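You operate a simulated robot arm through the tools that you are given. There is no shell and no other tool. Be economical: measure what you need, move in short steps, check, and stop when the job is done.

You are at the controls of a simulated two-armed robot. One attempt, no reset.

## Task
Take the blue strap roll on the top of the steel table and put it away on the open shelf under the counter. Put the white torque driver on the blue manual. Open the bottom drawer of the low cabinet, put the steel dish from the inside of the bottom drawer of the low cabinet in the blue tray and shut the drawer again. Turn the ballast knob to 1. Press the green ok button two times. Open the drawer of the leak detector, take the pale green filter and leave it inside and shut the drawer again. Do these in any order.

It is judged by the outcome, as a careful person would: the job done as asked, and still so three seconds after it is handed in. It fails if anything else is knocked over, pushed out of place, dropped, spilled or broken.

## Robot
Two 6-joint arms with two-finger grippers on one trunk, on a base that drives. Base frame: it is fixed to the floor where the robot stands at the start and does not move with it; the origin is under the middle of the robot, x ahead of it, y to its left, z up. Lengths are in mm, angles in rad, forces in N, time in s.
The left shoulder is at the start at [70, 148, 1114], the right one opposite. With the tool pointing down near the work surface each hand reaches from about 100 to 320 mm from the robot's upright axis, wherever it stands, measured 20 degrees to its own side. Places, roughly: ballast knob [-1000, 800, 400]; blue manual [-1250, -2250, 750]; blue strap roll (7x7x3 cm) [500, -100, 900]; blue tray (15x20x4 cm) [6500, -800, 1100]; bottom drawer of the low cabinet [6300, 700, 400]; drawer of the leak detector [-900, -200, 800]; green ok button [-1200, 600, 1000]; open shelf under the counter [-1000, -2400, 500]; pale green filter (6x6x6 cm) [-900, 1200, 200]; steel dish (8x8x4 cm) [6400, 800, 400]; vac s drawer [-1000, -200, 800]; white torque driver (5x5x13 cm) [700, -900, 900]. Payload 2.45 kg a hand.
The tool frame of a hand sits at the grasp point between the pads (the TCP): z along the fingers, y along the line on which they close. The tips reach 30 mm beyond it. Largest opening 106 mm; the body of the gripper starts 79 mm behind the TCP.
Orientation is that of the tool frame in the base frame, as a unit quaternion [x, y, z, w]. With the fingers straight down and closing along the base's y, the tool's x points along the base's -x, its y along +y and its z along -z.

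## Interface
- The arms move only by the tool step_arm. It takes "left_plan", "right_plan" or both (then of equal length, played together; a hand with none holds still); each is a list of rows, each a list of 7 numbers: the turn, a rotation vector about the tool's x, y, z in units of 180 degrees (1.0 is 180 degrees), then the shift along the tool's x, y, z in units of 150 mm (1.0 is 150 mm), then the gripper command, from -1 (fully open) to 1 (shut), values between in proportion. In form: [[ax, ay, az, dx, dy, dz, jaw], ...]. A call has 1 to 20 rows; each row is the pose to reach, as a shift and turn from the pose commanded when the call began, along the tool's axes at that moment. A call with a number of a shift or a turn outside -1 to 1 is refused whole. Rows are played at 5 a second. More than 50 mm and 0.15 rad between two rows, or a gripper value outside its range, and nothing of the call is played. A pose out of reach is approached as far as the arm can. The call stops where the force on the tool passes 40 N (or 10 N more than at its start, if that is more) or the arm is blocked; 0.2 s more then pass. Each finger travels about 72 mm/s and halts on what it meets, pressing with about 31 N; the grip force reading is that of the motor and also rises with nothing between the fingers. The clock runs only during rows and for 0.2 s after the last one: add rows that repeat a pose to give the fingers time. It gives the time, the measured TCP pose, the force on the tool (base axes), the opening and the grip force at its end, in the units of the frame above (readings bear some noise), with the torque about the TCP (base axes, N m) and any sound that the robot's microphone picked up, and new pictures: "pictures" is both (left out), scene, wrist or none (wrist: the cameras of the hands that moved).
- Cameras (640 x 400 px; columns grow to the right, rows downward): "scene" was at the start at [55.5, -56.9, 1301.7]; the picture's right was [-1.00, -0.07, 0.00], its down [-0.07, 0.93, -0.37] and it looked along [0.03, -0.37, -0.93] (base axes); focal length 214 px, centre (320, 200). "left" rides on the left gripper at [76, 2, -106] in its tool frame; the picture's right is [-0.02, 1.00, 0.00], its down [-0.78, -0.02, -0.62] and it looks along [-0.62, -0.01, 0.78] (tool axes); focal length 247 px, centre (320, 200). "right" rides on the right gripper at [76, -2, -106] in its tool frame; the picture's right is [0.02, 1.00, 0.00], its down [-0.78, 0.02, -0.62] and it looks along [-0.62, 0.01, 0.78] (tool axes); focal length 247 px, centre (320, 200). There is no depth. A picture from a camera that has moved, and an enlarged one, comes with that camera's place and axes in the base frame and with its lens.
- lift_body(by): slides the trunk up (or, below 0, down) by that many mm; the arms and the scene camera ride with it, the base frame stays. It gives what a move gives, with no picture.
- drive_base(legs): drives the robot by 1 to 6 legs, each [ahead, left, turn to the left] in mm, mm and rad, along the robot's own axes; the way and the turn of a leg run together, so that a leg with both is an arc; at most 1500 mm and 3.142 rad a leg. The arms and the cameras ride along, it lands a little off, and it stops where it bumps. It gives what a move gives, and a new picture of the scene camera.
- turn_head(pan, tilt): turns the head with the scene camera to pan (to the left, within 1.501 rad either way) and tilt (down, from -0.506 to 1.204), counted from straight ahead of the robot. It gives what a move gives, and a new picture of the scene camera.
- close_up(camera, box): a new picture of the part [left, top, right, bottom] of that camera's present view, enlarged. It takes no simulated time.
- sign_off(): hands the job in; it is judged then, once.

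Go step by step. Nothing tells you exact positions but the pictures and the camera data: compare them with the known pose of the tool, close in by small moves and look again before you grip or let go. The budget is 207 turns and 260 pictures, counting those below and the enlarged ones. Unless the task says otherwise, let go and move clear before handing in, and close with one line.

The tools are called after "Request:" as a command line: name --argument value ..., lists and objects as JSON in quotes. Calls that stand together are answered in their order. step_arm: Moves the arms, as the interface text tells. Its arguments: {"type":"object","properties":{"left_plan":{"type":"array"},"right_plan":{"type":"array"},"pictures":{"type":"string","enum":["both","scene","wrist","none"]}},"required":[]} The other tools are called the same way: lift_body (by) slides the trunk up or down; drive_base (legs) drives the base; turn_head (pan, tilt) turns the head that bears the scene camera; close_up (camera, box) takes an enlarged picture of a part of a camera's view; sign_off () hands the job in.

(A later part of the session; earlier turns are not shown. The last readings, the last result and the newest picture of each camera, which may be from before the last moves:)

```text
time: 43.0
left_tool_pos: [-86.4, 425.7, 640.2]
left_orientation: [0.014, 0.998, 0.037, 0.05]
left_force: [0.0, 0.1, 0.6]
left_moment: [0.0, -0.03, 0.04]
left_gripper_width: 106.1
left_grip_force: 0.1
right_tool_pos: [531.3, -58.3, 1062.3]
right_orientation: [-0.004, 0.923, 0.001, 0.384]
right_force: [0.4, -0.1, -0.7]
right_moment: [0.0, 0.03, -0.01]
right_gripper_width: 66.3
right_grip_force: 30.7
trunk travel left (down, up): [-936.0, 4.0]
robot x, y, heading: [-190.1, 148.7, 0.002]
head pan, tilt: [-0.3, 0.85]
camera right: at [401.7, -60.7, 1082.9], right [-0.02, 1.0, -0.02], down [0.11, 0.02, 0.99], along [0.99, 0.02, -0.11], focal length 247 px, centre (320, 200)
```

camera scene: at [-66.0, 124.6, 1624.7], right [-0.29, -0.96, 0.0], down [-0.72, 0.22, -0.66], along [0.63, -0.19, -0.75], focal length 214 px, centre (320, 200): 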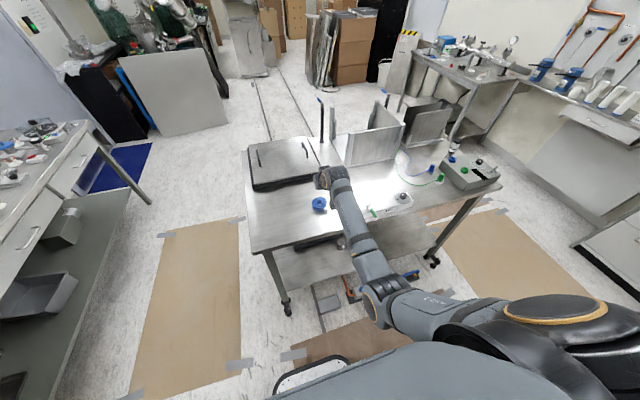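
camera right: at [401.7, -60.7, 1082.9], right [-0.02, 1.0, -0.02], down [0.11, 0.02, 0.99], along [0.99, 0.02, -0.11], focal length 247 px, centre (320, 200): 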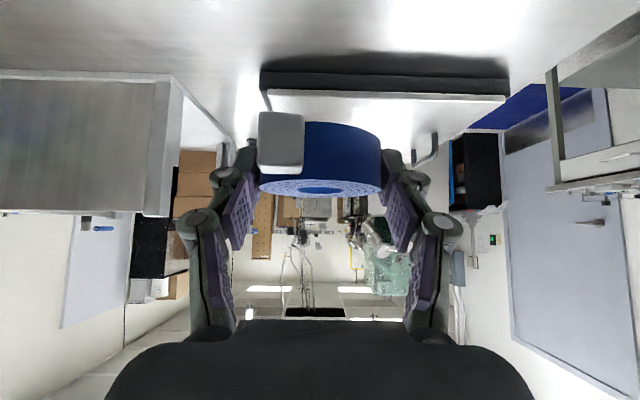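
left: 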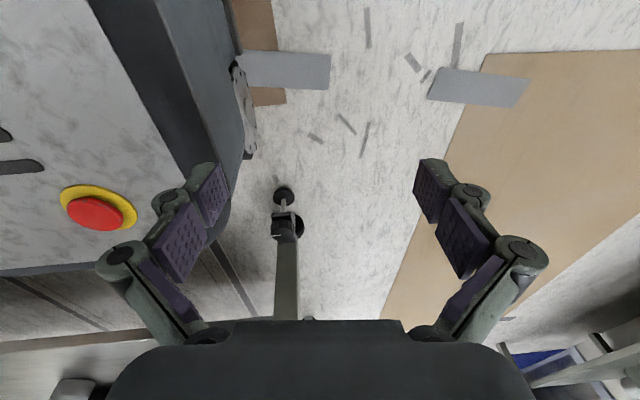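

The roll is firmly held. I retract the hand for driving, then go around to the table's right end, where the driver stands.

Request:
step_arm --right_plan '[[0, 0, 0, 0.2, 0, -0.2, 1], [0, 0, 0, 0.4, 0, -0.4, 1], [0, 0, 0, 0.6, 0, -0.6, 1], [0, 0, 0, 0.8, 0, -0.8, 1], [0, 0, 0, 1, 0, -1, 1]]' --pictures "none"

Request:
turn_head --pan -1.2 --tilt 0.7

```text
time: 44.2
left_tool_pos: [-86.1, 426.4, 640.6]
left_orientation: [0.013, 0.998, 0.037, 0.051]
left_force: [-0.3, 0.2, 0.3]
left_moment: [0.01, -0.02, 0.01]
left_gripper_width: 105.8
left_grip_force: 0.0
right_tool_pos: [315.9, -58.4, 1065.6]
right_orientation: [-0.004, 0.923, 0.001, 0.385]
right_force: [-0.2, 0.6, -1.0]
right_moment: [-0.02, 0.03, 0.0]
right_gripper_width: 66.6
right_grip_force: 30.8
trunk travel left (down, up): [-936.0, 4.0]
robot x, y, heading: [-190.3, 144.7, 0.001]
head pan, tilt: [-0.3, 0.85]
```

```text
time: 45.4
left_tool_pos: [-86.0, 425.9, 641.6]
left_orientation: [0.014, 0.998, 0.038, 0.051]
left_force: [-0.4, 0.4, -0.8]
left_moment: [-0.04, -0.02, -0.02]
left_gripper_width: 106.1
left_grip_force: 0.0
right_tool_pos: [318.2, -60.5, 1064.8]
right_orientation: [-0.004, 0.923, 0.001, 0.386]
right_force: [0.2, 1.1, -1.3]
right_moment: [0.02, 0.0, -0.01]
right_gripper_width: 66.4
right_grip_force: 31.0
trunk travel left (down, up): [-936.0, 4.0]
robot x, y, heading: [-191.1, 145.7, 0.003]
head pan, tilt: [-1.201, 0.7]
camera scene: at [-109.6, 68.1, 1686.0], right [-0.93, -0.36, 0.0], down [-0.23, 0.6, -0.76], along [0.28, -0.71, -0.64], focal length 214 px, centre (320, 200)
```

scene: 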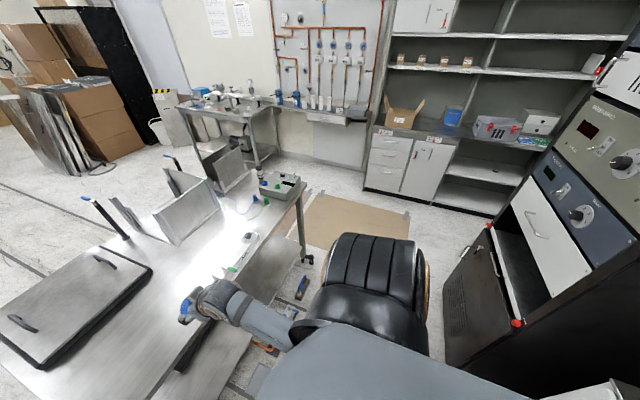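

The floor toward the counter is clear. I strafe right past the table, turn to face its right end, and strafe to x≈700.

Request:
drive_base --legs '[[0, -1450, 0], [0, -350, 0], [0, 0, 1.571], [0, -880, 0]]'

Request:
turn_head --pan 0 --tilt 0.7

Request:
close_up --camera "scene" --box '[220, 120, 460, 270]'

```text
time: 62.7
left_tool_pos: [390.9, -1564.7, 642.0]
left_orientation: [-0.692, 0.719, 0.062, 0.01]
left_force: [-0.2, 0.8, -0.1]
left_moment: [0.0, 0.01, 0.04]
left_gripper_width: 106.2
left_grip_force: 0.0
right_tool_pos: [880.7, -1166.2, 1064.1]
right_orientation: [-0.652, 0.653, 0.271, 0.273]
right_force: [0.2, 0.2, -1.3]
right_moment: [0.03, 0.0, -0.01]
right_gripper_width: 66.3
right_grip_force: 30.7
trunk travel left (down, up): [-936.0, 4.0]
robot x, y, heading: [669.1, -1677.1, 1.566]
head pan, tilt: [-1.201, 0.7]
camera scene: at [749.3, -1593.9, 1686.0], right [0.35, -0.94, 0.0], down [-0.6, -0.23, -0.77], along [0.72, 0.27, -0.64], focal length 214 px, centre (320, 200)
```

scene: 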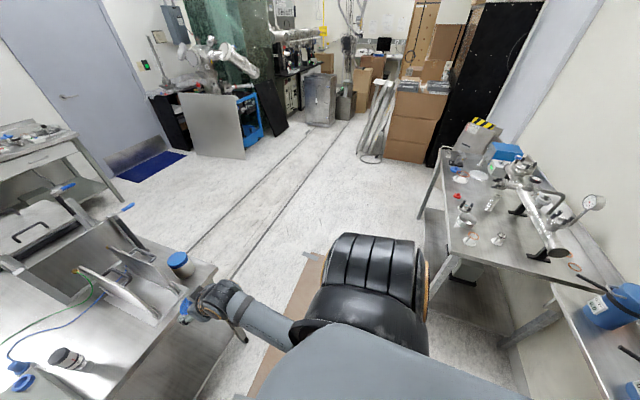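

```text
time: 64.1
left_tool_pos: [391.3, -1565.7, 640.7]
left_orientation: [-0.693, 0.718, 0.063, 0.01]
left_force: [0.7, 0.1, 0.8]
left_moment: [-0.01, -0.01, 0.02]
left_gripper_width: 105.9
left_grip_force: 0.2
right_tool_pos: [880.3, -1165.8, 1064.5]
right_orientation: [-0.652, 0.653, 0.272, 0.273]
right_force: [-0.4, 0.5, -1.4]
right_moment: [0.0, 0.01, -0.02]
right_gripper_width: 66.4
right_grip_force: 30.8
trunk travel left (down, up): [-936.0, 4.0]
robot x, y, heading: [666.0, -1673.6, 1.56]
head pan, tilt: [0.0, 0.7]
camera scene: at [671.9, -1538.9, 1685.9], right [1.0, -0.01, 0.0], down [-0.01, -0.64, -0.76], along [0.01, 0.76, -0.64], focal length 214 px, centre (320, 200)
```

scene: 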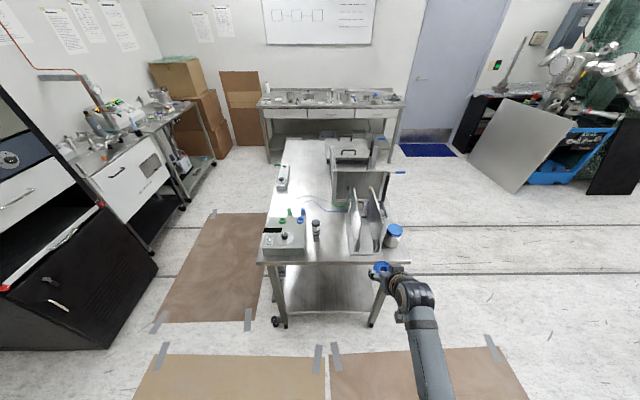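

```text
2.67 times, centred on (340, 195) of scene
camera zoom: at [671.9, -1538.9, 1685.9], right [1.0, -0.01, 0.0], down [-0.01, -0.64, -0.76], along [0.01, 0.76, -0.64], focal length 572 px, centre (267, 213)
```

zoom: 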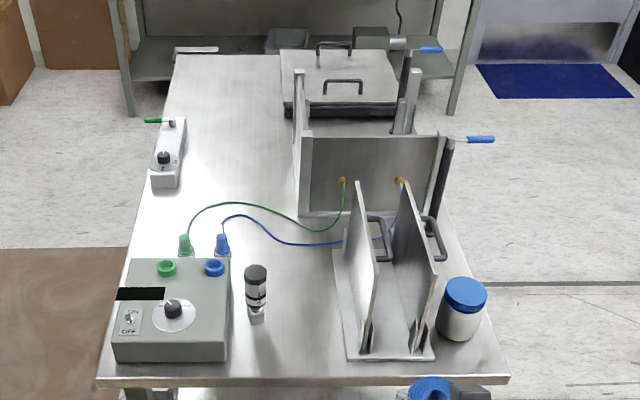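

The driver stands at about (663,-853), black cap up, with the grey box's edge ~26 mm to its left; its upper part is above the box. I'll bring the left hand up and pitch it 45°.

Request:
step_arm --left_plan '[[0.0037, -0.0436, -0.0035, -0.1, 0, -0.25, -1], [0.0075, -0.0872, -0.007, -0.25, 0, -0.5, -1], [0.0112, -0.1308, -0.0105, -0.5, 0, -0.7, -1], [0.015, -0.1744, -0.014, -0.75, 0, -0.85, -1], [0.0187, -0.218, -0.0175, -1, 0, -1, -1], [0.0187, -0.218, -0.0175, -1, 0, -1, -1]]' --pictures "none"

Request:
turn_head --pan 0.5 --tilt 1.0

```text
time: 65.5
left_tool_pos: [407.7, -1430.4, 806.9]
left_orientation: [-0.65, 0.656, 0.27, 0.272]
left_force: [-0.6, -1.1, -0.3]
left_moment: [-0.01, 0.01, 0.02]
left_gripper_width: 105.9
left_grip_force: 0.0
left hand out of reach, approached as far as the arm can: row 5
right_tool_pos: [880.9, -1165.0, 1063.8]
right_orientation: [-0.652, 0.654, 0.271, 0.272]
right_force: [0.1, -0.7, -1.5]
right_moment: [0.0, 0.0, 0.03]
right_gripper_width: 66.2
right_grip_force: 31.1
trunk travel left (down, up): [-936.0, 4.0]
robot x, y, heading: [668.9, -1675.1, 1.566]
head pan, tilt: [0.0, 0.7]
```

```text
time: 66.4
left_tool_pos: [409.0, -1430.9, 806.0]
left_orientation: [-0.65, 0.656, 0.27, 0.272]
left_force: [0.1, 0.3, 0.2]
left_moment: [-0.02, -0.01, 0.0]
left_gripper_width: 105.9
left_grip_force: 0.0
right_tool_pos: [880.2, -1165.4, 1064.4]
right_orientation: [-0.652, 0.654, 0.271, 0.273]
right_force: [0.1, -0.4, -0.4]
right_moment: [-0.02, -0.01, 0.01]
right_gripper_width: 66.4
right_grip_force: 30.6
trunk travel left (down, up): [-936.0, 4.0]
robot x, y, heading: [671.9, -1672.8, 1.564]
head pan, tilt: [0.499, 1.0]
camera scene: at [638.1, -1562.6, 1662.6], right [0.88, 0.47, 0.0], down [0.4, -0.74, -0.54], along [-0.25, 0.48, -0.84], focal length 214 px, centre (320, 200)
```

scene: 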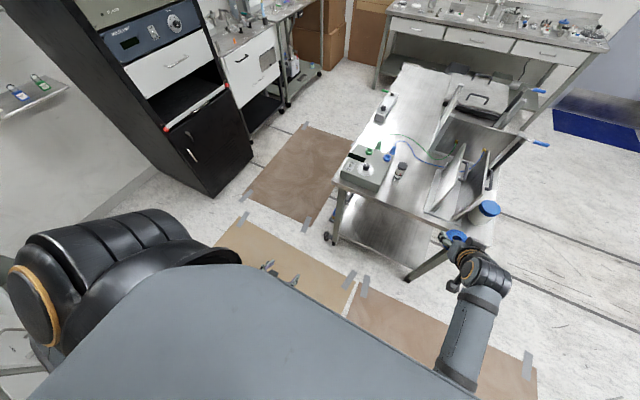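

Orientation reached. Raising and extending the left hand further.

Request:
step_arm --left_plan '[[0, 0, 0, -0.24, 0, 0, -1], [0, 0, 0, -0.48, 0, 0, -1], [0, 0, 0, -0.72, 0, 0, -1], [0, 0, 0, -0.96, 0, 0, -1]]' --pictures "none"

Request:
step_arm --left_plan '[[0, 0, 0, -0.24, 0, 0, -1], [0, 0, 0, -0.48, 0, 0, -1], [0, 0, 0, -0.72, 0, 0, -1], [0, 0, 0, -0.96, 0, 0, -1], [0, 0, 0, -0.96, 0, 0, -1]]' --pictures "both"

```text
time: 67.4
left_tool_pos: [407.8, -1329.0, 905.7]
left_orientation: [-0.65, 0.657, 0.269, 0.271]
left_force: [-0.3, 0.7, 0.4]
left_moment: [-0.01, 0.02, 0.0]
left_gripper_width: 106.1
left_grip_force: 0.1
right_tool_pos: [881.1, -1165.4, 1063.6]
right_orientation: [-0.652, 0.654, 0.271, 0.274]
right_force: [0.0, 0.2, -0.4]
right_moment: [-0.03, -0.03, -0.01]
right_gripper_width: 66.0
right_grip_force: 31.1
trunk travel left (down, up): [-936.0, 4.0]
robot x, y, heading: [668.8, -1676.5, 1.563]
head pan, tilt: [0.499, 1.0]
```

```text
time: 68.6
left_tool_pos: [410.4, -1228.3, 1007.8]
left_orientation: [-0.65, 0.656, 0.27, 0.272]
left_force: [0.1, 0.4, -0.2]
left_moment: [0.01, 0.0, 0.04]
left_gripper_width: 106.0
left_grip_force: 0.0
right_tool_pos: [880.9, -1165.8, 1064.8]
right_orientation: [-0.652, 0.653, 0.272, 0.272]
right_force: [-0.2, -0.4, -1.6]
right_moment: [-0.03, 0.02, 0.01]
right_gripper_width: 66.0
right_grip_force: 30.7
trunk travel left (down, up): [-936.0, 4.0]
robot x, y, heading: [668.5, -1671.8, 1.558]
head pan, tilt: [0.499, 1.0]
camera scene: at [638.0, -1562.5, 1662.6], right [0.88, 0.47, 0.0], down [0.4, -0.74, -0.54], along [-0.25, 0.48, -0.84], focal length 214 px, centre (320, 200)
camera left: at [407.8, -1356.4, 1030.0], right [-1.0, 0.02, 0.02], down [0.02, 0.11, 0.99], along [0.02, 0.99, -0.11], focal length 247 px, centre (320, 200)
```

scene: 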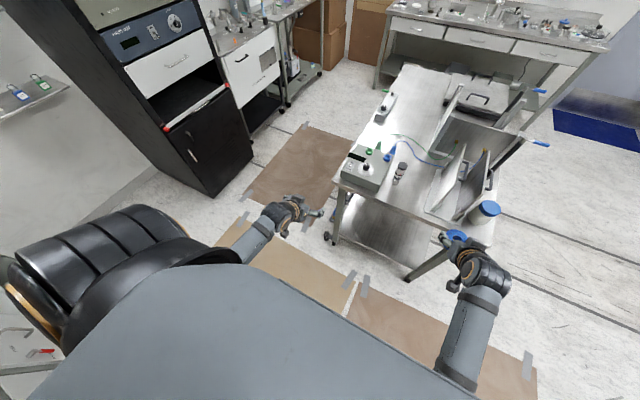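
left: 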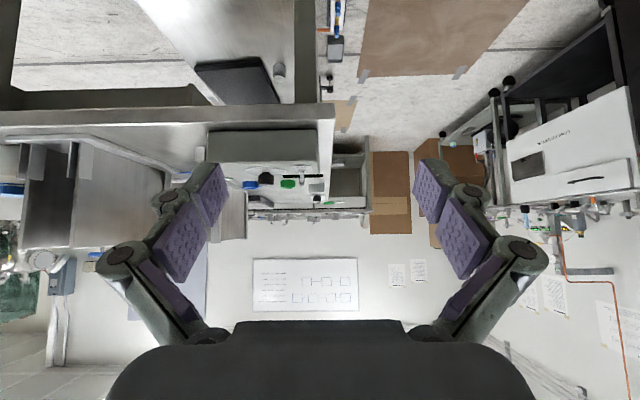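

The left hand is at (410,-1228,1008) in a good posture. I strafe right to line it up with the driver and come closer.

Request:
drive_base --legs '[[0, -253, 0], [190, 0, 0]]'

Request:
close_up --camera "left" --box '[160, 0, 480, 200]'

```text
time: 71.6
left_tool_pos: [665.8, -1043.3, 1009.0]
left_orientation: [-0.649, 0.657, 0.27, 0.272]
left_force: [-0.1, -0.7, -1.0]
left_moment: [0.0, -0.04, 0.0]
left_gripper_width: 106.0
left_grip_force: 0.0
right_tool_pos: [1137.2, -981.5, 1065.2]
right_orientation: [-0.651, 0.654, 0.272, 0.274]
right_force: [0.1, 0.3, -0.7]
right_moment: [-0.03, -0.03, -0.04]
right_gripper_width: 66.2
right_grip_force: 31.1
trunk travel left (down, up): [-936.0, 4.0]
robot x, y, heading: [924.0, -1484.9, 1.558]
head pan, tilt: [0.499, 1.0]
camera scene: at [893.4, -1379.8, 1662.9], right [0.88, 0.47, 0.0], down [0.39, -0.74, -0.54], along [-0.25, 0.48, -0.84], focal length 214 px, centre (320, 200)
```

scene: 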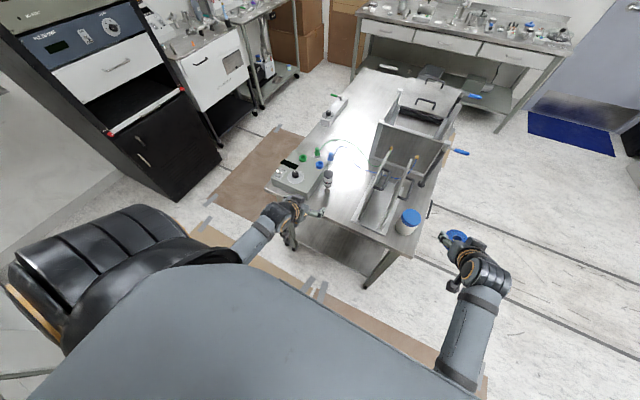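

```text
2.00 times, centred on (320, 100) of left
camera zoom: at [664.1, -1171.5, 1030.4], right [-1.0, 0.03, 0.02], down [0.02, 0.11, 0.99], along [0.03, 0.99, -0.11], focal length 494 px, centre (320, 400)
```

zoom: 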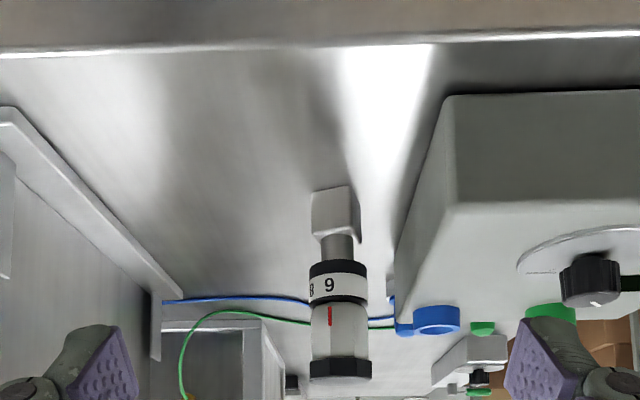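

The driver axis is near (662,-843), cap top at 981, and the box top is ~927. I approach above box height to stop short, then check.

Request:
step_arm --left_plan '[[0, 0, 0, -0.07, 0.01, 0.166, -0.5], [0, 0, 0, -0.14, 0.02, 0.333, -0.5], [0, 0, 0, -0.21, 0.03, 0.5, -0.5], [0, 0, 0, -0.278, 0.04, 0.665, -0.5], [0, 0, 0, -0.278, 0.04, 0.665, -0.5]]' --pictures "wrist"

Request:
close_up --camera "scene" --box '[270, 150, 390, 225]'

```text
time: 72.8
left_tool_pos: [661.6, -939.4, 966.4]
left_orientation: [-0.649, 0.658, 0.269, 0.272]
left_force: [0.3, 0.7, 0.1]
left_moment: [0.0, 0.03, 0.01]
left_gripper_width: 79.5
left_grip_force: 0.1
right_tool_pos: [1138.6, -980.5, 1064.4]
right_orientation: [-0.651, 0.654, 0.271, 0.273]
right_force: [0.0, -0.3, -1.7]
right_moment: [-0.03, -0.02, -0.02]
right_gripper_width: 65.8
right_grip_force: 31.2
trunk travel left (down, up): [-936.0, 4.0]
robot x, y, heading: [924.3, -1484.4, 1.559]
head pan, tilt: [0.499, 1.0]
camera left: at [659.1, -1068.1, 988.1], right [-1.0, 0.03, 0.02], down [0.02, 0.11, 0.99], along [0.03, 0.99, -0.11], focal length 247 px, centre (320, 200)
```

left: 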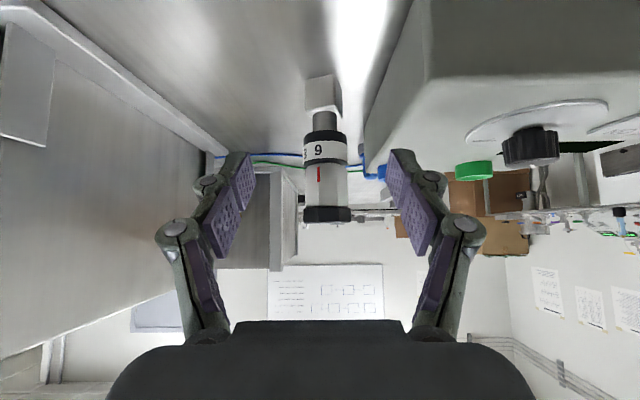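

```text
5.33 times, centred on (330, 188) of scene
camera zoom: at [894.2, -1376.6, 1662.7], right [0.88, 0.47, 0.0], down [0.39, -0.74, -0.54], along [-0.25, 0.48, -0.84], focal length 1144 px, centre (267, 267)
```

zoom: 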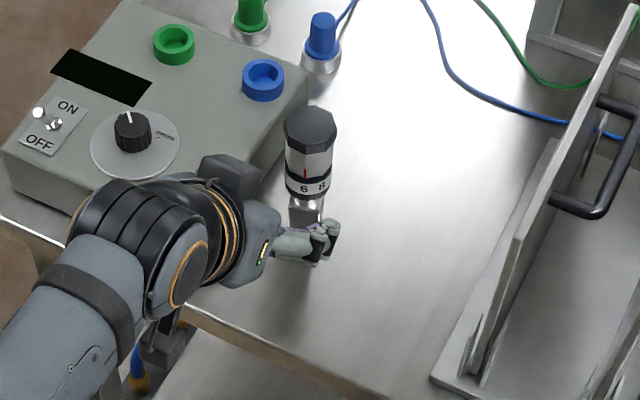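

The driver is centred between the fingers. Moving forward 87 mm and closing.

Request:
step_arm --left_plan '[[0, 0, 0, -0.15, 0.005, 0.15, -0.5], [0, 0, 0, -0.3, 0.01, 0.3, -0.5], [0, 0, 0, -0.41, 0.01, 0.41, -0.5], [0, 0, 0, -0.41, 0.01, 0.41, 0.2], [0, 0, 0, -0.41, 0.01, 0.41, 0.6], [0, 0, 0, -0.41, 0.01, 0.41, 1], [0, 0, 0, -0.41, 0.01, 0.41, 1], [0, 0, 0, -0.41, 0.01, 0.41, 1]]' --pictures "wrist"

Request:
close_up --camera "scene" --box '[270, 150, 390, 225]'

```text
time: 74.6
left_tool_pos: [660.5, -852.2, 965.8]
left_orientation: [-0.649, 0.658, 0.269, 0.272]
left_force: [-0.4, 1.3, 1.4]
left_moment: [0.06, 0.05, 0.01]
left_gripper_width: 39.2
left_grip_force: 30.8
right_tool_pos: [1138.6, -979.4, 1064.5]
right_orientation: [-0.651, 0.655, 0.27, 0.273]
right_force: [-0.8, 0.2, -1.2]
right_moment: [-0.01, -0.01, -0.01]
right_gripper_width: 65.9
right_grip_force: 31.4
trunk travel left (down, up): [-936.0, 4.0]
robot x, y, heading: [924.7, -1488.4, 1.557]
head pan, tilt: [0.499, 1.0]
camera left: at [658.9, -980.5, 987.4], right [-1.0, 0.03, 0.02], down [0.02, 0.11, 0.99], along [0.03, 0.99, -0.11], focal length 247 px, centre (320, 200)
```

left: 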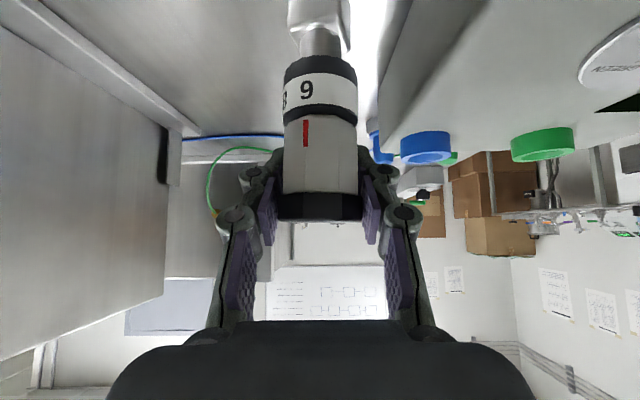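

```text
5.33 times, centred on (330, 188) of scene
camera zoom: at [894.2, -1375.3, 1662.6], right [0.88, 0.47, 0.0], down [0.39, -0.74, -0.54], along [-0.25, 0.48, -0.84], focal length 1144 px, centre (267, 267)
```

zoom: 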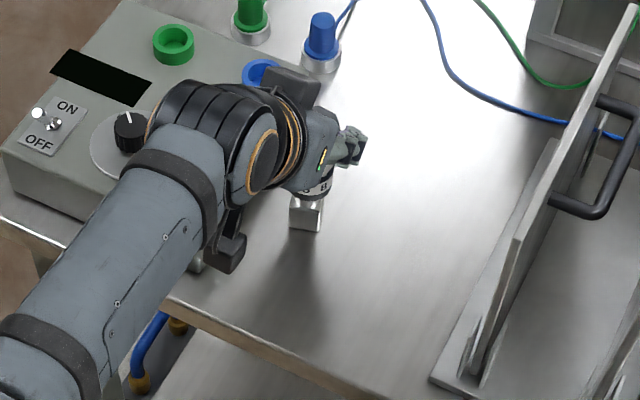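

Driver gripped (39 mm). Lifting straight up.

Request:
step_arm --left_plan '[[0, 0, 0, -0.1, 0, -0.1, 1], [0, 0, 0, -0.25, 0, -0.25, 1], [0, 0, 0, -0.4, 0, -0.4, 1], [0, 0, 0, -0.55, 0, -0.55, 1], [0, 0, 0, -0.55, 0, -0.55, 1]]' --pictures "wrist"

Request:
drive_base --legs '[[-400, 0, 0]]'

Request:
turn_head --pan 1.5 --tilt 0.5

```text
time: 75.8
left_tool_pos: [661.8, -851.9, 1083.2]
left_orientation: [-0.65, 0.657, 0.269, 0.271]
left_force: [-0.6, 0.2, -0.9]
left_moment: [-0.01, 0.0, 0.0]
left_gripper_width: 39.0
left_grip_force: 30.9
right_tool_pos: [1138.7, -978.8, 1063.1]
right_orientation: [-0.651, 0.655, 0.27, 0.274]
right_force: [-0.7, 0.1, -1.9]
right_moment: [-0.02, 0.01, -0.01]
right_gripper_width: 65.7
right_grip_force: 30.4
trunk travel left (down, up): [-936.0, 4.0]
robot x, y, heading: [925.8, -1480.0, 1.558]
head pan, tilt: [0.499, 1.0]
camera left: at [659.7, -980.7, 1103.9], right [-1.0, 0.03, 0.02], down [0.02, 0.12, 0.99], along [0.03, 0.99, -0.12], focal length 247 px, centre (320, 200)
```

left: 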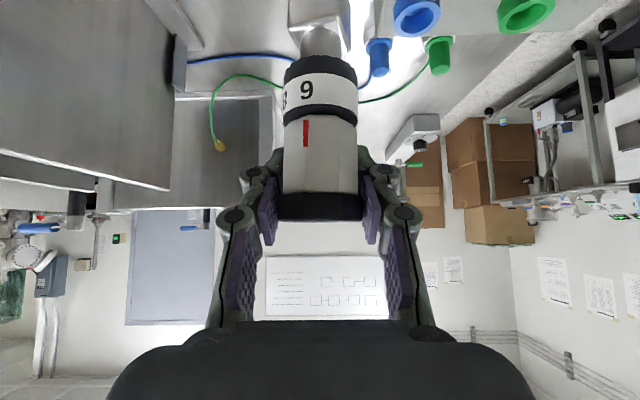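

```text
time: 78.3
left_tool_pos: [657.6, -1255.0, 1081.2]
left_orientation: [-0.649, 0.659, 0.268, 0.271]
left_force: [0.5, -1.1, -1.6]
left_moment: [0.03, 0.02, 0.02]
left_gripper_width: 39.3
left_grip_force: 30.7
right_tool_pos: [1133.8, -1383.1, 1063.2]
right_orientation: [-0.65, 0.656, 0.269, 0.273]
right_force: [-0.5, 1.8, -1.6]
right_moment: [0.01, -0.04, 0.01]
right_gripper_width: 66.0
right_grip_force: 30.9
trunk travel left (down, up): [-936.0, 4.0]
robot x, y, heading: [917.1, -1892.3, 1.555]
head pan, tilt: [0.499, 1.0]
camera scene: at [888.8, -1777.2, 1662.3], right [0.89, 0.47, 0.0], down [0.39, -0.75, -0.54], along [-0.25, 0.48, -0.84], focal length 214 px, centre (320, 200)
```

scene: 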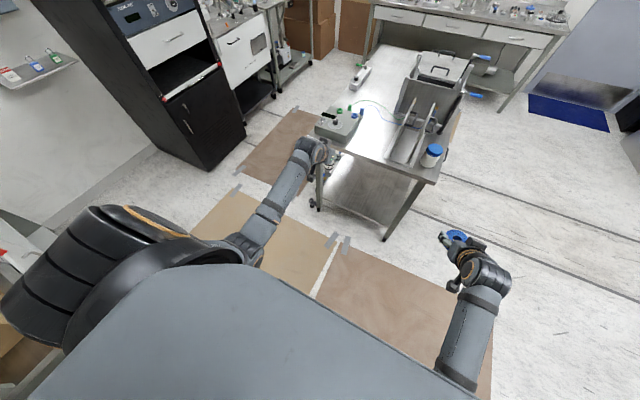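

```text
time: 79.6
left_tool_pos: [658.0, -1256.2, 1082.2]
left_orientation: [-0.649, 0.658, 0.268, 0.271]
left_force: [-0.1, -0.1, -3.5]
left_moment: [0.02, 0.01, 0.0]
left_gripper_width: 38.9
left_grip_force: 31.1
right_tool_pos: [1134.1, -1384.4, 1062.5]
right_orientation: [-0.65, 0.655, 0.271, 0.274]
right_force: [-0.6, 0.0, -1.2]
right_moment: [0.0, 0.0, 0.04]
right_gripper_width: 65.8
right_grip_force: 31.2
trunk travel left (down, up): [-936.0, 4.0]
robot x, y, heading: [920.7, -1889.3, 1.55]
head pan, tilt: [1.499, 0.499]
camera scene: at [830.6, -1832.8, 1703.6], right [0.09, 1.0, 0.0], down [0.48, -0.04, -0.88], along [-0.87, 0.08, -0.48], focal length 214 px, centre (320, 200)
```

scene: 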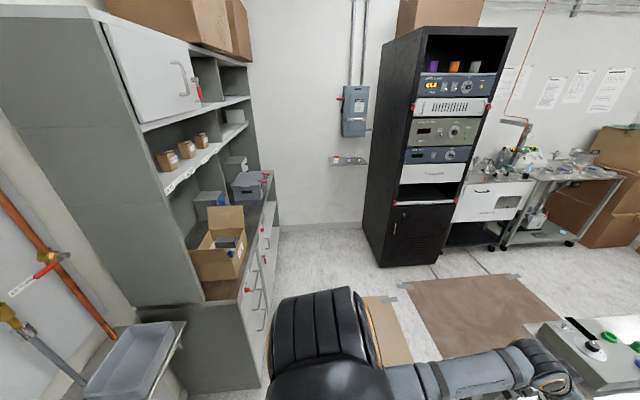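

Both objects are in hand. The corridor between rack and counter is about 1.1 m wide, so I retract the left hand somewhat and route via the open floor, turning to face the counter.

Request:
step_arm --left_plan '[[0, 0, 0, 0.2, 0, -0.2, 1], [0, 0, 0, 0.4, 0, -0.4, 1], [0, 0, 0, 0.6, 0, -0.6, 1]]' --pictures "none"

Request:
drive_base --legs '[[250, 0, 0.016], [0, 1120, 0], [240, 0, 0], [0, 0, 1.57], [0, 0, 1.57]]'

Request:
turn_head --pan -0.5 --tilt 0.55

```text
time: 80.4
left_tool_pos: [657.0, -1383.5, 1083.1]
left_orientation: [-0.649, 0.658, 0.27, 0.272]
left_force: [0.0, -1.3, -2.3]
left_moment: [0.02, 0.0, 0.0]
left_gripper_width: 39.0
left_grip_force: 31.3
right_tool_pos: [1134.8, -1384.2, 1064.9]
right_orientation: [-0.65, 0.655, 0.271, 0.275]
right_force: [-0.5, 0.1, -1.8]
right_moment: [-0.02, -0.02, 0.04]
right_gripper_width: 66.0
right_grip_force: 30.7
trunk travel left (down, up): [-936.0, 4.0]
robot x, y, heading: [919.9, -1892.9, 1.553]
head pan, tilt: [1.499, 0.499]
```

```text
time: 90.6
left_tool_pos: [-680.0, -1085.3, 1083.0]
left_orientation: [0.794, -0.473, -0.321, -0.206]
left_force: [-0.2, 0.3, -2.3]
left_moment: [0.03, 0.07, -0.04]
left_gripper_width: 38.9
left_grip_force: 31.1
right_tool_pos: [-267.6, -857.7, 1063.2]
right_orientation: [0.793, -0.473, -0.329, -0.197]
right_force: [0.1, -0.7, -0.9]
right_moment: [0.0, 0.04, 0.02]
right_gripper_width: 65.8
right_grip_force: 30.5
trunk travel left (down, up): [-936.0, 4.0]
robot x, y, heading: [-208.4, -1404.4, 2.062]
head pan, tilt: [1.499, 0.499]
stopped in leg 4: the force on the tool passed its limit at 75 N (the readings are from after the stop); the commanded pose is now the measured one
camera scene: at [-314.8, -1398.1, 1703.7], right [-0.41, 0.91, 0.0], down [0.44, 0.19, -0.88], along [-0.8, -0.36, -0.48], focal length 214 px, centre (320, 200)
```

scene: 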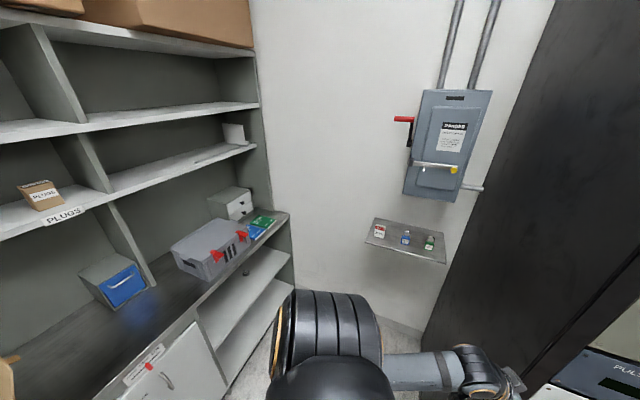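

```text
time: 92.5
left_tool_pos: [-680.6, -1085.3, 1083.8]
left_orientation: [0.793, -0.473, -0.322, -0.208]
left_force: [0.8, -0.2, -2.4]
left_moment: [-0.01, 0.03, 0.03]
left_gripper_width: 38.9
left_grip_force: 30.7
right_tool_pos: [-268.3, -858.8, 1063.6]
right_orientation: [0.793, -0.473, -0.33, -0.197]
right_force: [0.4, 0.3, -2.1]
right_moment: [0.0, 0.0, 0.02]
right_gripper_width: 66.0
right_grip_force: 30.9
trunk travel left (down, up): [-936.0, 4.0]
robot x, y, heading: [-206.0, -1412.3, 2.067]
head pan, tilt: [-0.499, 0.55]
camera scene: at [-231.2, -1272.0, 1699.1], right [1.0, -0.01, 0.0], down [0.0, -0.52, -0.85], along [0.01, 0.85, -0.52], focal length 214 px, centre (320, 200)
```

scene: 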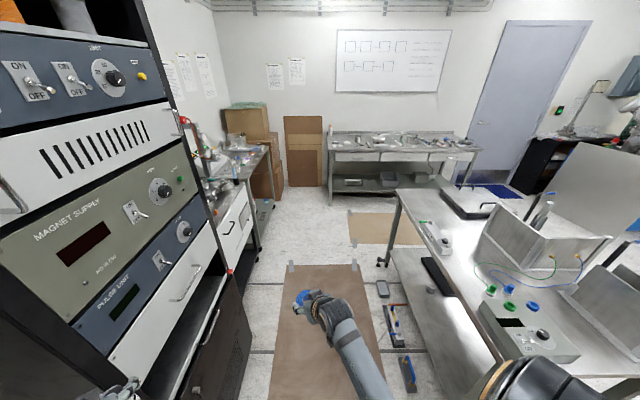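

The left hand touched the rack corner during the turn. I turn back, shift away to the right, and check the driver in the left camera.

Request:
drive_base --legs '[[0, 0, -0.5], [-50, -300, 0]]'

Request:
close_up --camera "left" --box '[0, 0, 640, 400]'

```text
time: 96.0
left_tool_pos: [-171.9, -949.8, 1083.6]
left_orientation: [-0.651, 0.655, 0.261, 0.282]
left_force: [0.0, 0.1, -2.3]
left_moment: [0.05, 0.04, 0.03]
left_gripper_width: 38.8
left_grip_force: 30.7
right_tool_pos: [298.2, -949.4, 1063.7]
right_orientation: [-0.651, 0.654, 0.271, 0.274]
right_force: [0.2, 0.2, -1.3]
right_moment: [0.0, -0.02, 0.0]
right_gripper_width: 65.8
right_grip_force: 31.1
trunk travel left (down, up): [-936.0, 4.0]
robot x, y, heading: [86.7, -1458.4, 1.556]
head pan, tilt: [-0.499, 0.55]
camera scene: at [129.8, -1329.1, 1699.1], right [0.87, -0.49, 0.0], down [-0.25, -0.46, -0.85], along [0.42, 0.74, -0.52], focal length 214 px, centre (320, 200)
```

scene: 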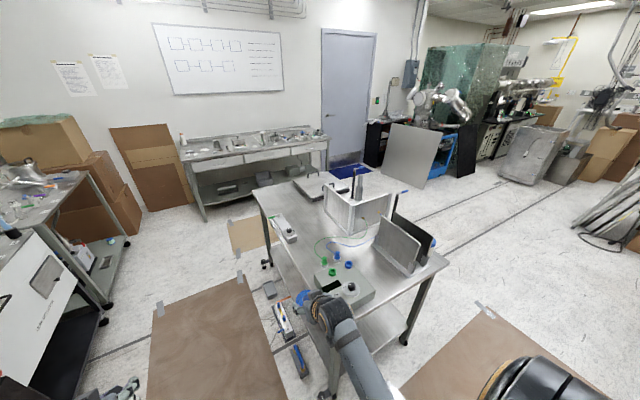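

```text
1.00 times, centred on (320, 200) of left (not enlarged: the box is as wide or as high as the picture)
camera zoom: at [-176.0, -1078.5, 1103.8], right [-1.0, 0.03, -0.01], down [-0.01, 0.11, 0.99], along [0.03, 0.99, -0.11], focal length 247 px, centre (320, 200)
```

zoom: 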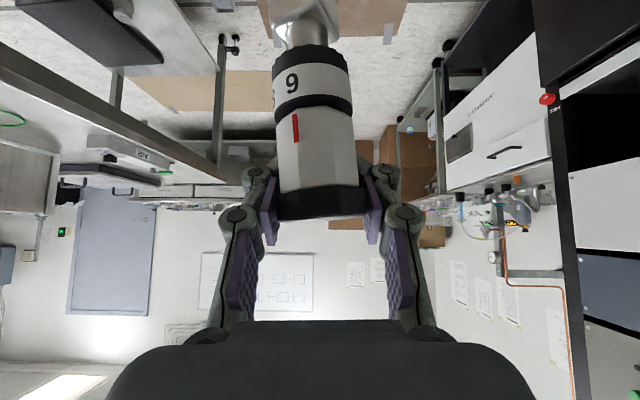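

The driver is still held, tilted only a few degrees. From here the turn is clear.

Request:
drive_base --legs '[[0, 0, 1.57], [0, 0, 1.58], [0, -700, 0]]'

Request:
turn_head --pan -0.6 --tilt 0.6

```text
time: 107.5
left_tool_pos: [-357.2, -1958.1, 1082.8]
left_orientation: [0.654, 0.652, -0.28, 0.261]
left_force: [0.5, 1.2, -3.3]
left_moment: [-0.02, 0.01, -0.03]
left_gripper_width: 38.8
left_grip_force: 31.0
right_tool_pos: [-827.2, -1958.6, 1064.2]
right_orientation: [0.653, 0.652, -0.272, 0.271]
right_force: [0.1, 0.3, -0.8]
right_moment: [0.0, 0.0, -0.03]
right_gripper_width: 65.5
right_grip_force: 31.1
trunk travel left (down, up): [-936.0, 4.0]
robot x, y, heading: [-616.6, -1451.3, -1.582]
head pan, tilt: [-0.499, 0.55]
camera scene: at [-657.8, -1579.4, 1699.1], right [-0.87, 0.49, 0.0], down [0.25, 0.46, -0.85], along [-0.42, -0.74, -0.52], focal length 214 px, centre (320, 200)
```

scene: 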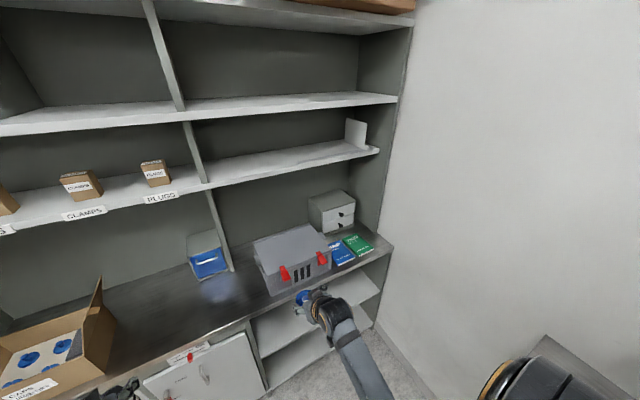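

```text
time: 108.1
left_tool_pos: [-357.7, -1956.5, 1082.5]
left_orientation: [0.655, 0.652, -0.28, 0.261]
left_force: [-0.2, 0.3, -2.8]
left_moment: [0.0, -0.03, -0.03]
left_gripper_width: 38.8
left_grip_force: 30.6
right_tool_pos: [-827.5, -1959.9, 1063.5]
right_orientation: [0.653, 0.652, -0.272, 0.272]
right_force: [0.8, 0.0, -1.5]
right_moment: [0.02, 0.0, 0.01]
right_gripper_width: 65.7
right_grip_force: 31.3
trunk travel left (down, up): [-936.0, 4.0]
robot x, y, heading: [-615.6, -1451.3, -1.584]
head pan, tilt: [-0.6, 0.6]
camera scene: at [-666.1, -1573.4, 1694.6], right [-0.82, 0.57, 0.0], down [0.32, 0.46, -0.82], along [-0.47, -0.68, -0.57], focal length 214 px, centre (320, 200)
```

scene: 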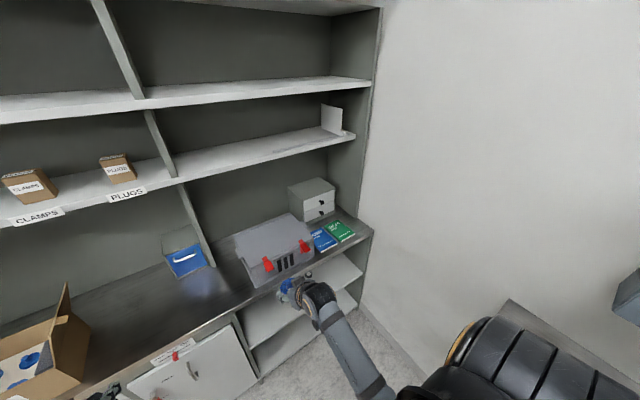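

I see the blue manual beside the green one on the counter's right end, and the open shelves below to the right. Roll first: shift right 120 mm and lower the trunk to look into the shelf.

Request:
drive_base --legs '[[0, -120, 0.012]]'

Request:
lift_body --by -440

Request:
close_up --camera "right" --box '[0, 0, 640, 400]'

Request:
turn_head --pan -0.5 --tilt 0.6

```text
time: 109.4
left_tool_pos: [-467.9, -1954.1, 1082.3]
left_orientation: [0.65, 0.656, -0.279, 0.262]
left_force: [-0.7, 0.6, -1.6]
left_moment: [-0.04, -0.01, -0.05]
left_gripper_width: 38.8
left_grip_force: 31.2
right_tool_pos: [-936.9, -1961.9, 1063.6]
right_orientation: [0.649, 0.656, -0.271, 0.273]
right_force: [-0.2, 0.3, -0.8]
right_moment: [0.03, 0.02, 0.0]
right_gripper_width: 65.9
right_grip_force: 30.9
trunk travel left (down, up): [-936.0, 4.0]
robot x, y, heading: [-735.3, -1451.8, -1.565]
head pan, tilt: [-0.6, 0.6]
camera scene: at [-780.5, -1573.8, 1694.6], right [-0.83, 0.56, 0.0], down [0.32, 0.47, -0.83], along [-0.46, -0.68, -0.56], focal length 214 px, centre (320, 200)
```

scene: 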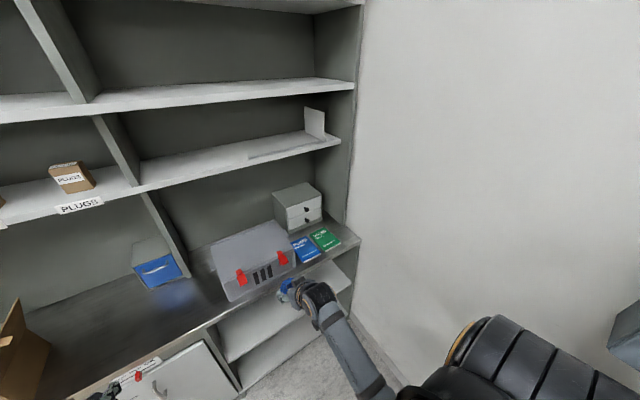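

```text
refused: -440 is not a number from -400 to 400
```

```text
1.00 times, centred on (320, 200) of right (not enlarged: the box is as wide or as high as the picture)
camera zoom: at [-941.2, -1831.9, 1084.6], right [1.0, 0.03, -0.02], down [0.02, -0.11, 0.99], along [0.02, -0.99, -0.11], focal length 247 px, centre (320, 200)
```

zoom: 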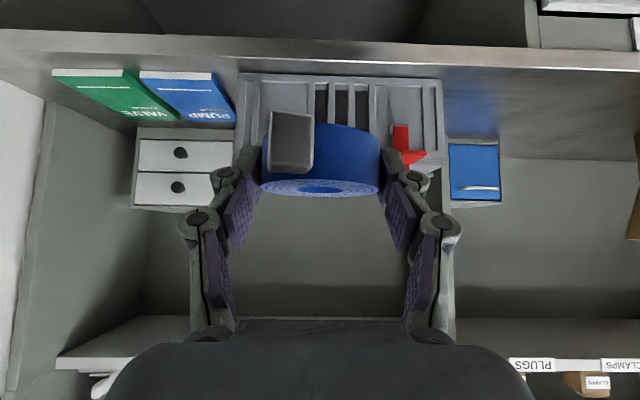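

```text
time: 110.0
left_tool_pos: [-469.2, -1954.0, 1083.5]
left_orientation: [0.65, 0.656, -0.279, 0.263]
left_force: [-0.9, 0.3, -2.5]
left_moment: [-0.07, -0.05, -0.03]
left_gripper_width: 38.8
left_grip_force: 30.9
right_tool_pos: [-940.5, -1961.1, 1064.0]
right_orientation: [0.65, 0.656, -0.27, 0.273]
right_force: [-0.9, 0.3, -2.1]
right_moment: [0.01, -0.01, 0.02]
right_gripper_width: 66.0
right_grip_force: 31.0
trunk travel left (down, up): [-936.0, 4.0]
robot x, y, heading: [-736.8, -1453.6, -1.565]
head pan, tilt: [-0.499, 0.6]
camera scene: at [-776.0, -1578.5, 1694.5], right [-0.88, 0.47, 0.0], down [0.27, 0.5, -0.82], along [-0.39, -0.73, -0.57], focal length 214 px, centre (320, 200)
```

scene: 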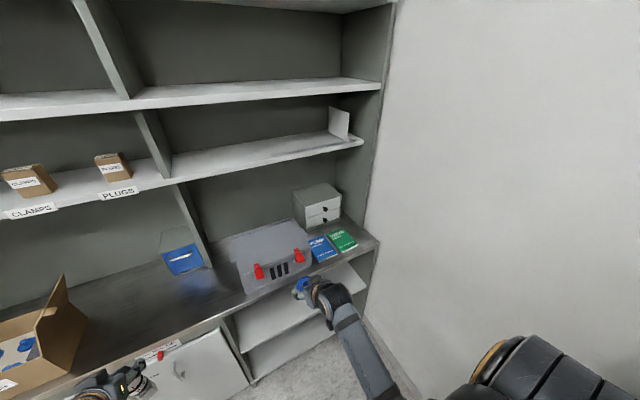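

Triangulating gives the manual at about (-1162,-2263, z≈854) and the counter front at y≈-2150. Now lower the trunk and look into the shelf.

Request:
lift_body --by -400

Request:
close_up --camera "right" --box '[0, 0, 640, 400]'

Request:
turn_head --pan -0.5 --tilt 0.7

```text
time: 113.9
left_tool_pos: [-471.1, -1953.3, 682.9]
left_orientation: [0.65, 0.656, -0.278, 0.263]
left_force: [-0.8, -0.1, -1.5]
left_moment: [0.0, -0.04, 0.0]
left_gripper_width: 38.7
left_grip_force: 31.2
right_tool_pos: [-940.4, -1961.5, 664.5]
right_orientation: [0.649, 0.656, -0.271, 0.273]
right_force: [0.5, 0.6, -1.1]
right_moment: [0.03, -0.01, -0.03]
right_gripper_width: 65.3
right_grip_force: 31.6
trunk travel left (down, up): [-536.0, 404.0]
robot x, y, heading: [-739.4, -1451.3, -1.565]
head pan, tilt: [-0.499, 0.6]
```

```text
1.00 times, centred on (320, 200) of right (not enlarged: the box is as wide or as high as the picture)
camera zoom: at [-943.3, -1831.7, 684.2], right [1.0, 0.03, -0.02], down [0.02, -0.11, 0.99], along [0.02, -0.99, -0.11], focal length 247 px, centre (320, 200)
```

zoom: 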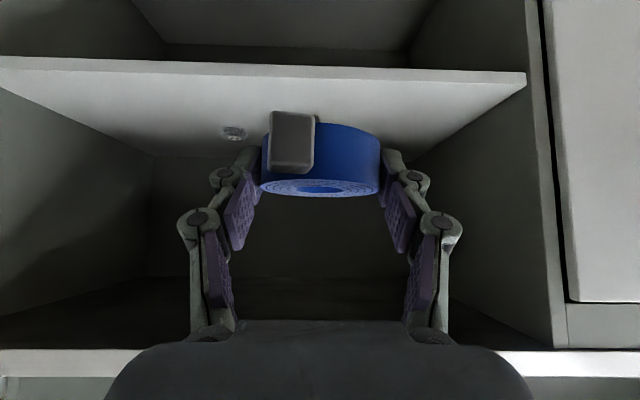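

```text
time: 114.5
left_tool_pos: [-469.7, -1953.1, 683.5]
left_orientation: [0.65, 0.656, -0.278, 0.263]
left_force: [-0.1, -0.2, -2.0]
left_moment: [-0.04, -0.03, -0.01]
left_gripper_width: 38.7
left_grip_force: 31.0
right_tool_pos: [-940.1, -1960.7, 664.2]
right_orientation: [0.65, 0.656, -0.27, 0.273]
right_force: [0.2, 0.2, -0.8]
right_moment: [0.02, 0.01, -0.01]
right_gripper_width: 65.5
right_grip_force: 30.8
trunk travel left (down, up): [-536.0, 404.0]
robot x, y, heading: [-737.3, -1450.8, -1.566]
head pan, tilt: [-0.499, 0.7]
camera scene: at [-774.5, -1575.3, 1285.9], right [-0.88, 0.47, 0.0], down [0.31, 0.57, -0.76], along [-0.36, -0.67, -0.64], focal length 214 px, centre (320, 200)
```

scene: 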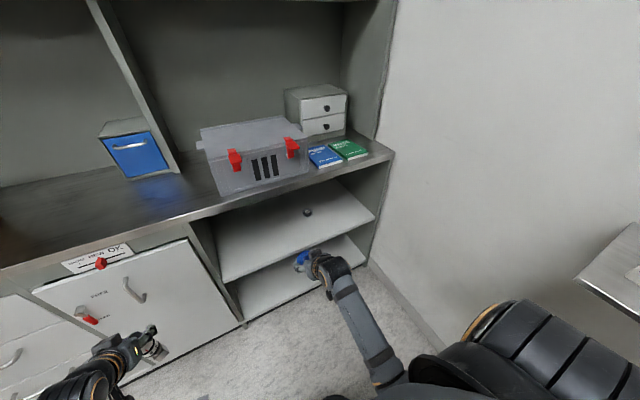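

The shelf surface is ≈472, front y≈-2150, with a small object at (-1129,-2378) that I'll avoid. Lower, drive in a bit, then extend the right arm into the shelf at x≈-940.

Request:
lift_body --by -140

Request:
drive_base --legs '[[70, 0, 0]]'

Request:
step_arm --right_plan '[[0, 0, 0, -0.2, 0, 0.2, 1], [0, 0, 0, -0.4, 0, 0.4, 1], [0, 0, 0, -0.6, 0, 0.6, 1], [0, 0, 0, -0.6, 0, 0.6, 1]]' --pictures "both"

```text
time: 116.2
left_tool_pos: [-470.2, -1953.6, 543.6]
left_orientation: [0.65, 0.656, -0.278, 0.263]
left_force: [0.3, 0.1, -2.3]
left_moment: [0.02, 0.02, -0.01]
left_gripper_width: 39.1
left_grip_force: 31.5
right_tool_pos: [-938.9, -1961.9, 523.9]
right_orientation: [0.649, 0.656, -0.271, 0.274]
right_force: [-0.7, -0.3, -1.2]
right_moment: [0.01, 0.01, -0.03]
right_gripper_width: 65.8
right_grip_force: 30.7
trunk travel left (down, up): [-396.0, 544.0]
robot x, y, heading: [-737.8, -1449.0, -1.566]
head pan, tilt: [-0.499, 0.7]
```

```text
time: 117.2
left_tool_pos: [-469.3, -2024.2, 542.5]
left_orientation: [0.65, 0.657, -0.278, 0.263]
left_force: [0.2, -0.1, -2.3]
left_moment: [-0.06, -0.02, -0.01]
left_gripper_width: 38.7
left_grip_force: 30.5
right_tool_pos: [-940.0, -2032.7, 523.4]
right_orientation: [0.65, 0.656, -0.271, 0.274]
right_force: [0.9, -0.7, -1.6]
right_moment: [0.01, -0.03, 0.01]
right_gripper_width: 65.6
right_grip_force: 30.2
trunk travel left (down, up): [-396.0, 544.0]
robot x, y, heading: [-735.5, -1520.6, -1.567]
head pan, tilt: [-0.499, 0.7]
camera scene: at [-774.2, -1646.7, 1145.7], right [-0.88, 0.47, 0.0], down [0.31, 0.57, -0.76], along [-0.36, -0.67, -0.65], focal length 214 px, centre (320, 200)
```

scene: 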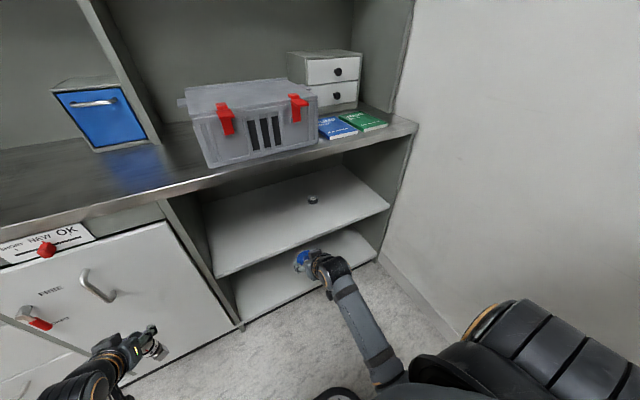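

```text
time: 118.2
left_tool_pos: [-469.0, -2023.7, 543.5]
left_orientation: [0.65, 0.656, -0.279, 0.263]
left_force: [0.2, 0.5, -2.6]
left_moment: [-0.04, -0.02, -0.03]
left_gripper_width: 38.6
left_grip_force: 31.1
right_tool_pos: [-937.1, -2158.7, 526.1]
right_orientation: [0.65, 0.656, -0.271, 0.272]
right_force: [-0.2, -0.4, -1.8]
right_moment: [0.0, 0.01, 0.0]
right_gripper_width: 65.6
right_grip_force: 31.3
trunk travel left (down, up): [-396.0, 544.0]
robot x, y, heading: [-735.3, -1521.4, -1.566]
head pan, tilt: [-0.499, 0.7]
camera scene: at [-774.2, -1645.4, 1145.9], right [-0.88, 0.47, 0.0], down [0.31, 0.57, -0.76], along [-0.36, -0.67, -0.64], focal length 214 px, centre (320, 200)
camera right: at [-939.9, -2028.9, 545.9], right [1.0, 0.03, -0.02], down [0.02, -0.11, 0.99], along [0.02, -0.99, -0.11], focal length 247 px, centre (320, 200)
```

scene: 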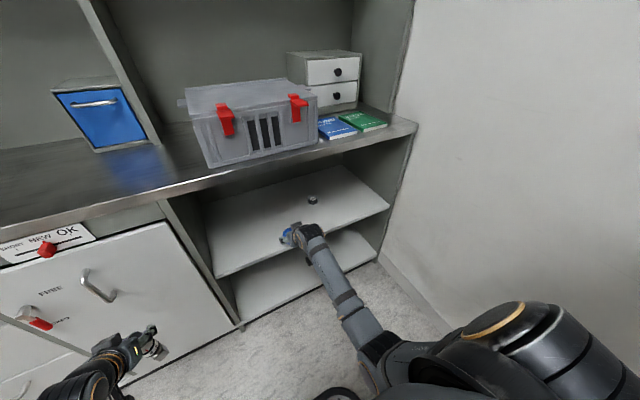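
right: 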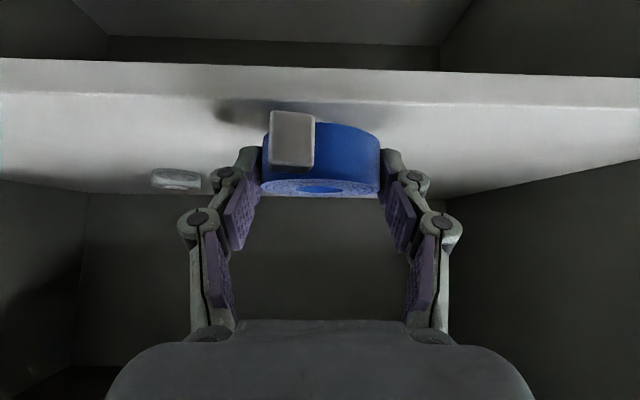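

Clear of the counter edge. Extending 75 mm more, then lowering gently until contact.

Request:
step_arm --right_plan '[[0, 0, 0, -0.18, 0, 0.18, 1], [0, 0, 0, -0.36, 0, 0.36, 1], [0, 0, 0, -0.36, 0, 0.36, 1]]' --pictures "none"

Request:
lift_body --by -13

Request:
close_up --camera "right" --box '[0, 0, 640, 400]'

```text
time: 119.0
left_tool_pos: [-468.4, -2024.1, 542.5]
left_orientation: [0.65, 0.656, -0.278, 0.263]
left_force: [0.1, -0.1, -3.0]
left_moment: [-0.04, -0.04, 0.02]
left_gripper_width: 38.7
left_grip_force: 30.8
right_tool_pos: [-938.0, -2234.7, 525.3]
right_orientation: [0.649, 0.657, -0.27, 0.273]
right_force: [-0.3, -0.2, -0.9]
right_moment: [0.0, 0.03, 0.0]
right_gripper_width: 65.8
right_grip_force: 31.0
trunk travel left (down, up): [-396.0, 544.0]
robot x, y, heading: [-738.3, -1520.8, -1.565]
head pan, tilt: [-0.499, 0.7]
```

```text
time: 119.7
left_tool_pos: [-470.3, -2022.3, 528.8]
left_orientation: [0.65, 0.656, -0.279, 0.263]
left_force: [-0.4, 0.7, -2.2]
left_moment: [0.0, 0.02, 0.02]
left_gripper_width: 38.7
left_grip_force: 31.0
right_tool_pos: [-937.9, -2235.3, 512.0]
right_orientation: [0.649, 0.656, -0.27, 0.273]
right_force: [-0.2, 0.6, -1.5]
right_moment: [0.02, 0.02, 0.0]
right_gripper_width: 65.9
right_grip_force: 31.3
trunk travel left (down, up): [-383.0, 557.0]
robot x, y, heading: [-733.1, -1521.5, -1.565]
head pan, tilt: [-0.499, 0.7]
```

```text
1.00 times, centred on (320, 200) of right (not enlarged: the box is as wide or as high as the picture)
camera zoom: at [-940.7, -2105.5, 532.6], right [1.0, 0.03, -0.02], down [0.02, -0.11, 0.99], along [0.02, -0.99, -0.11], focal length 247 px, centre (320, 200)
```

zoom: 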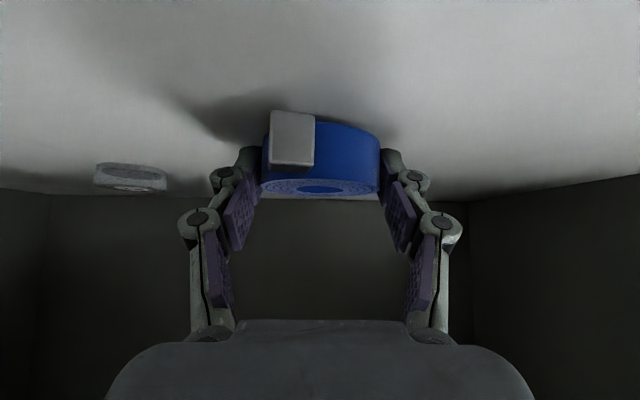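

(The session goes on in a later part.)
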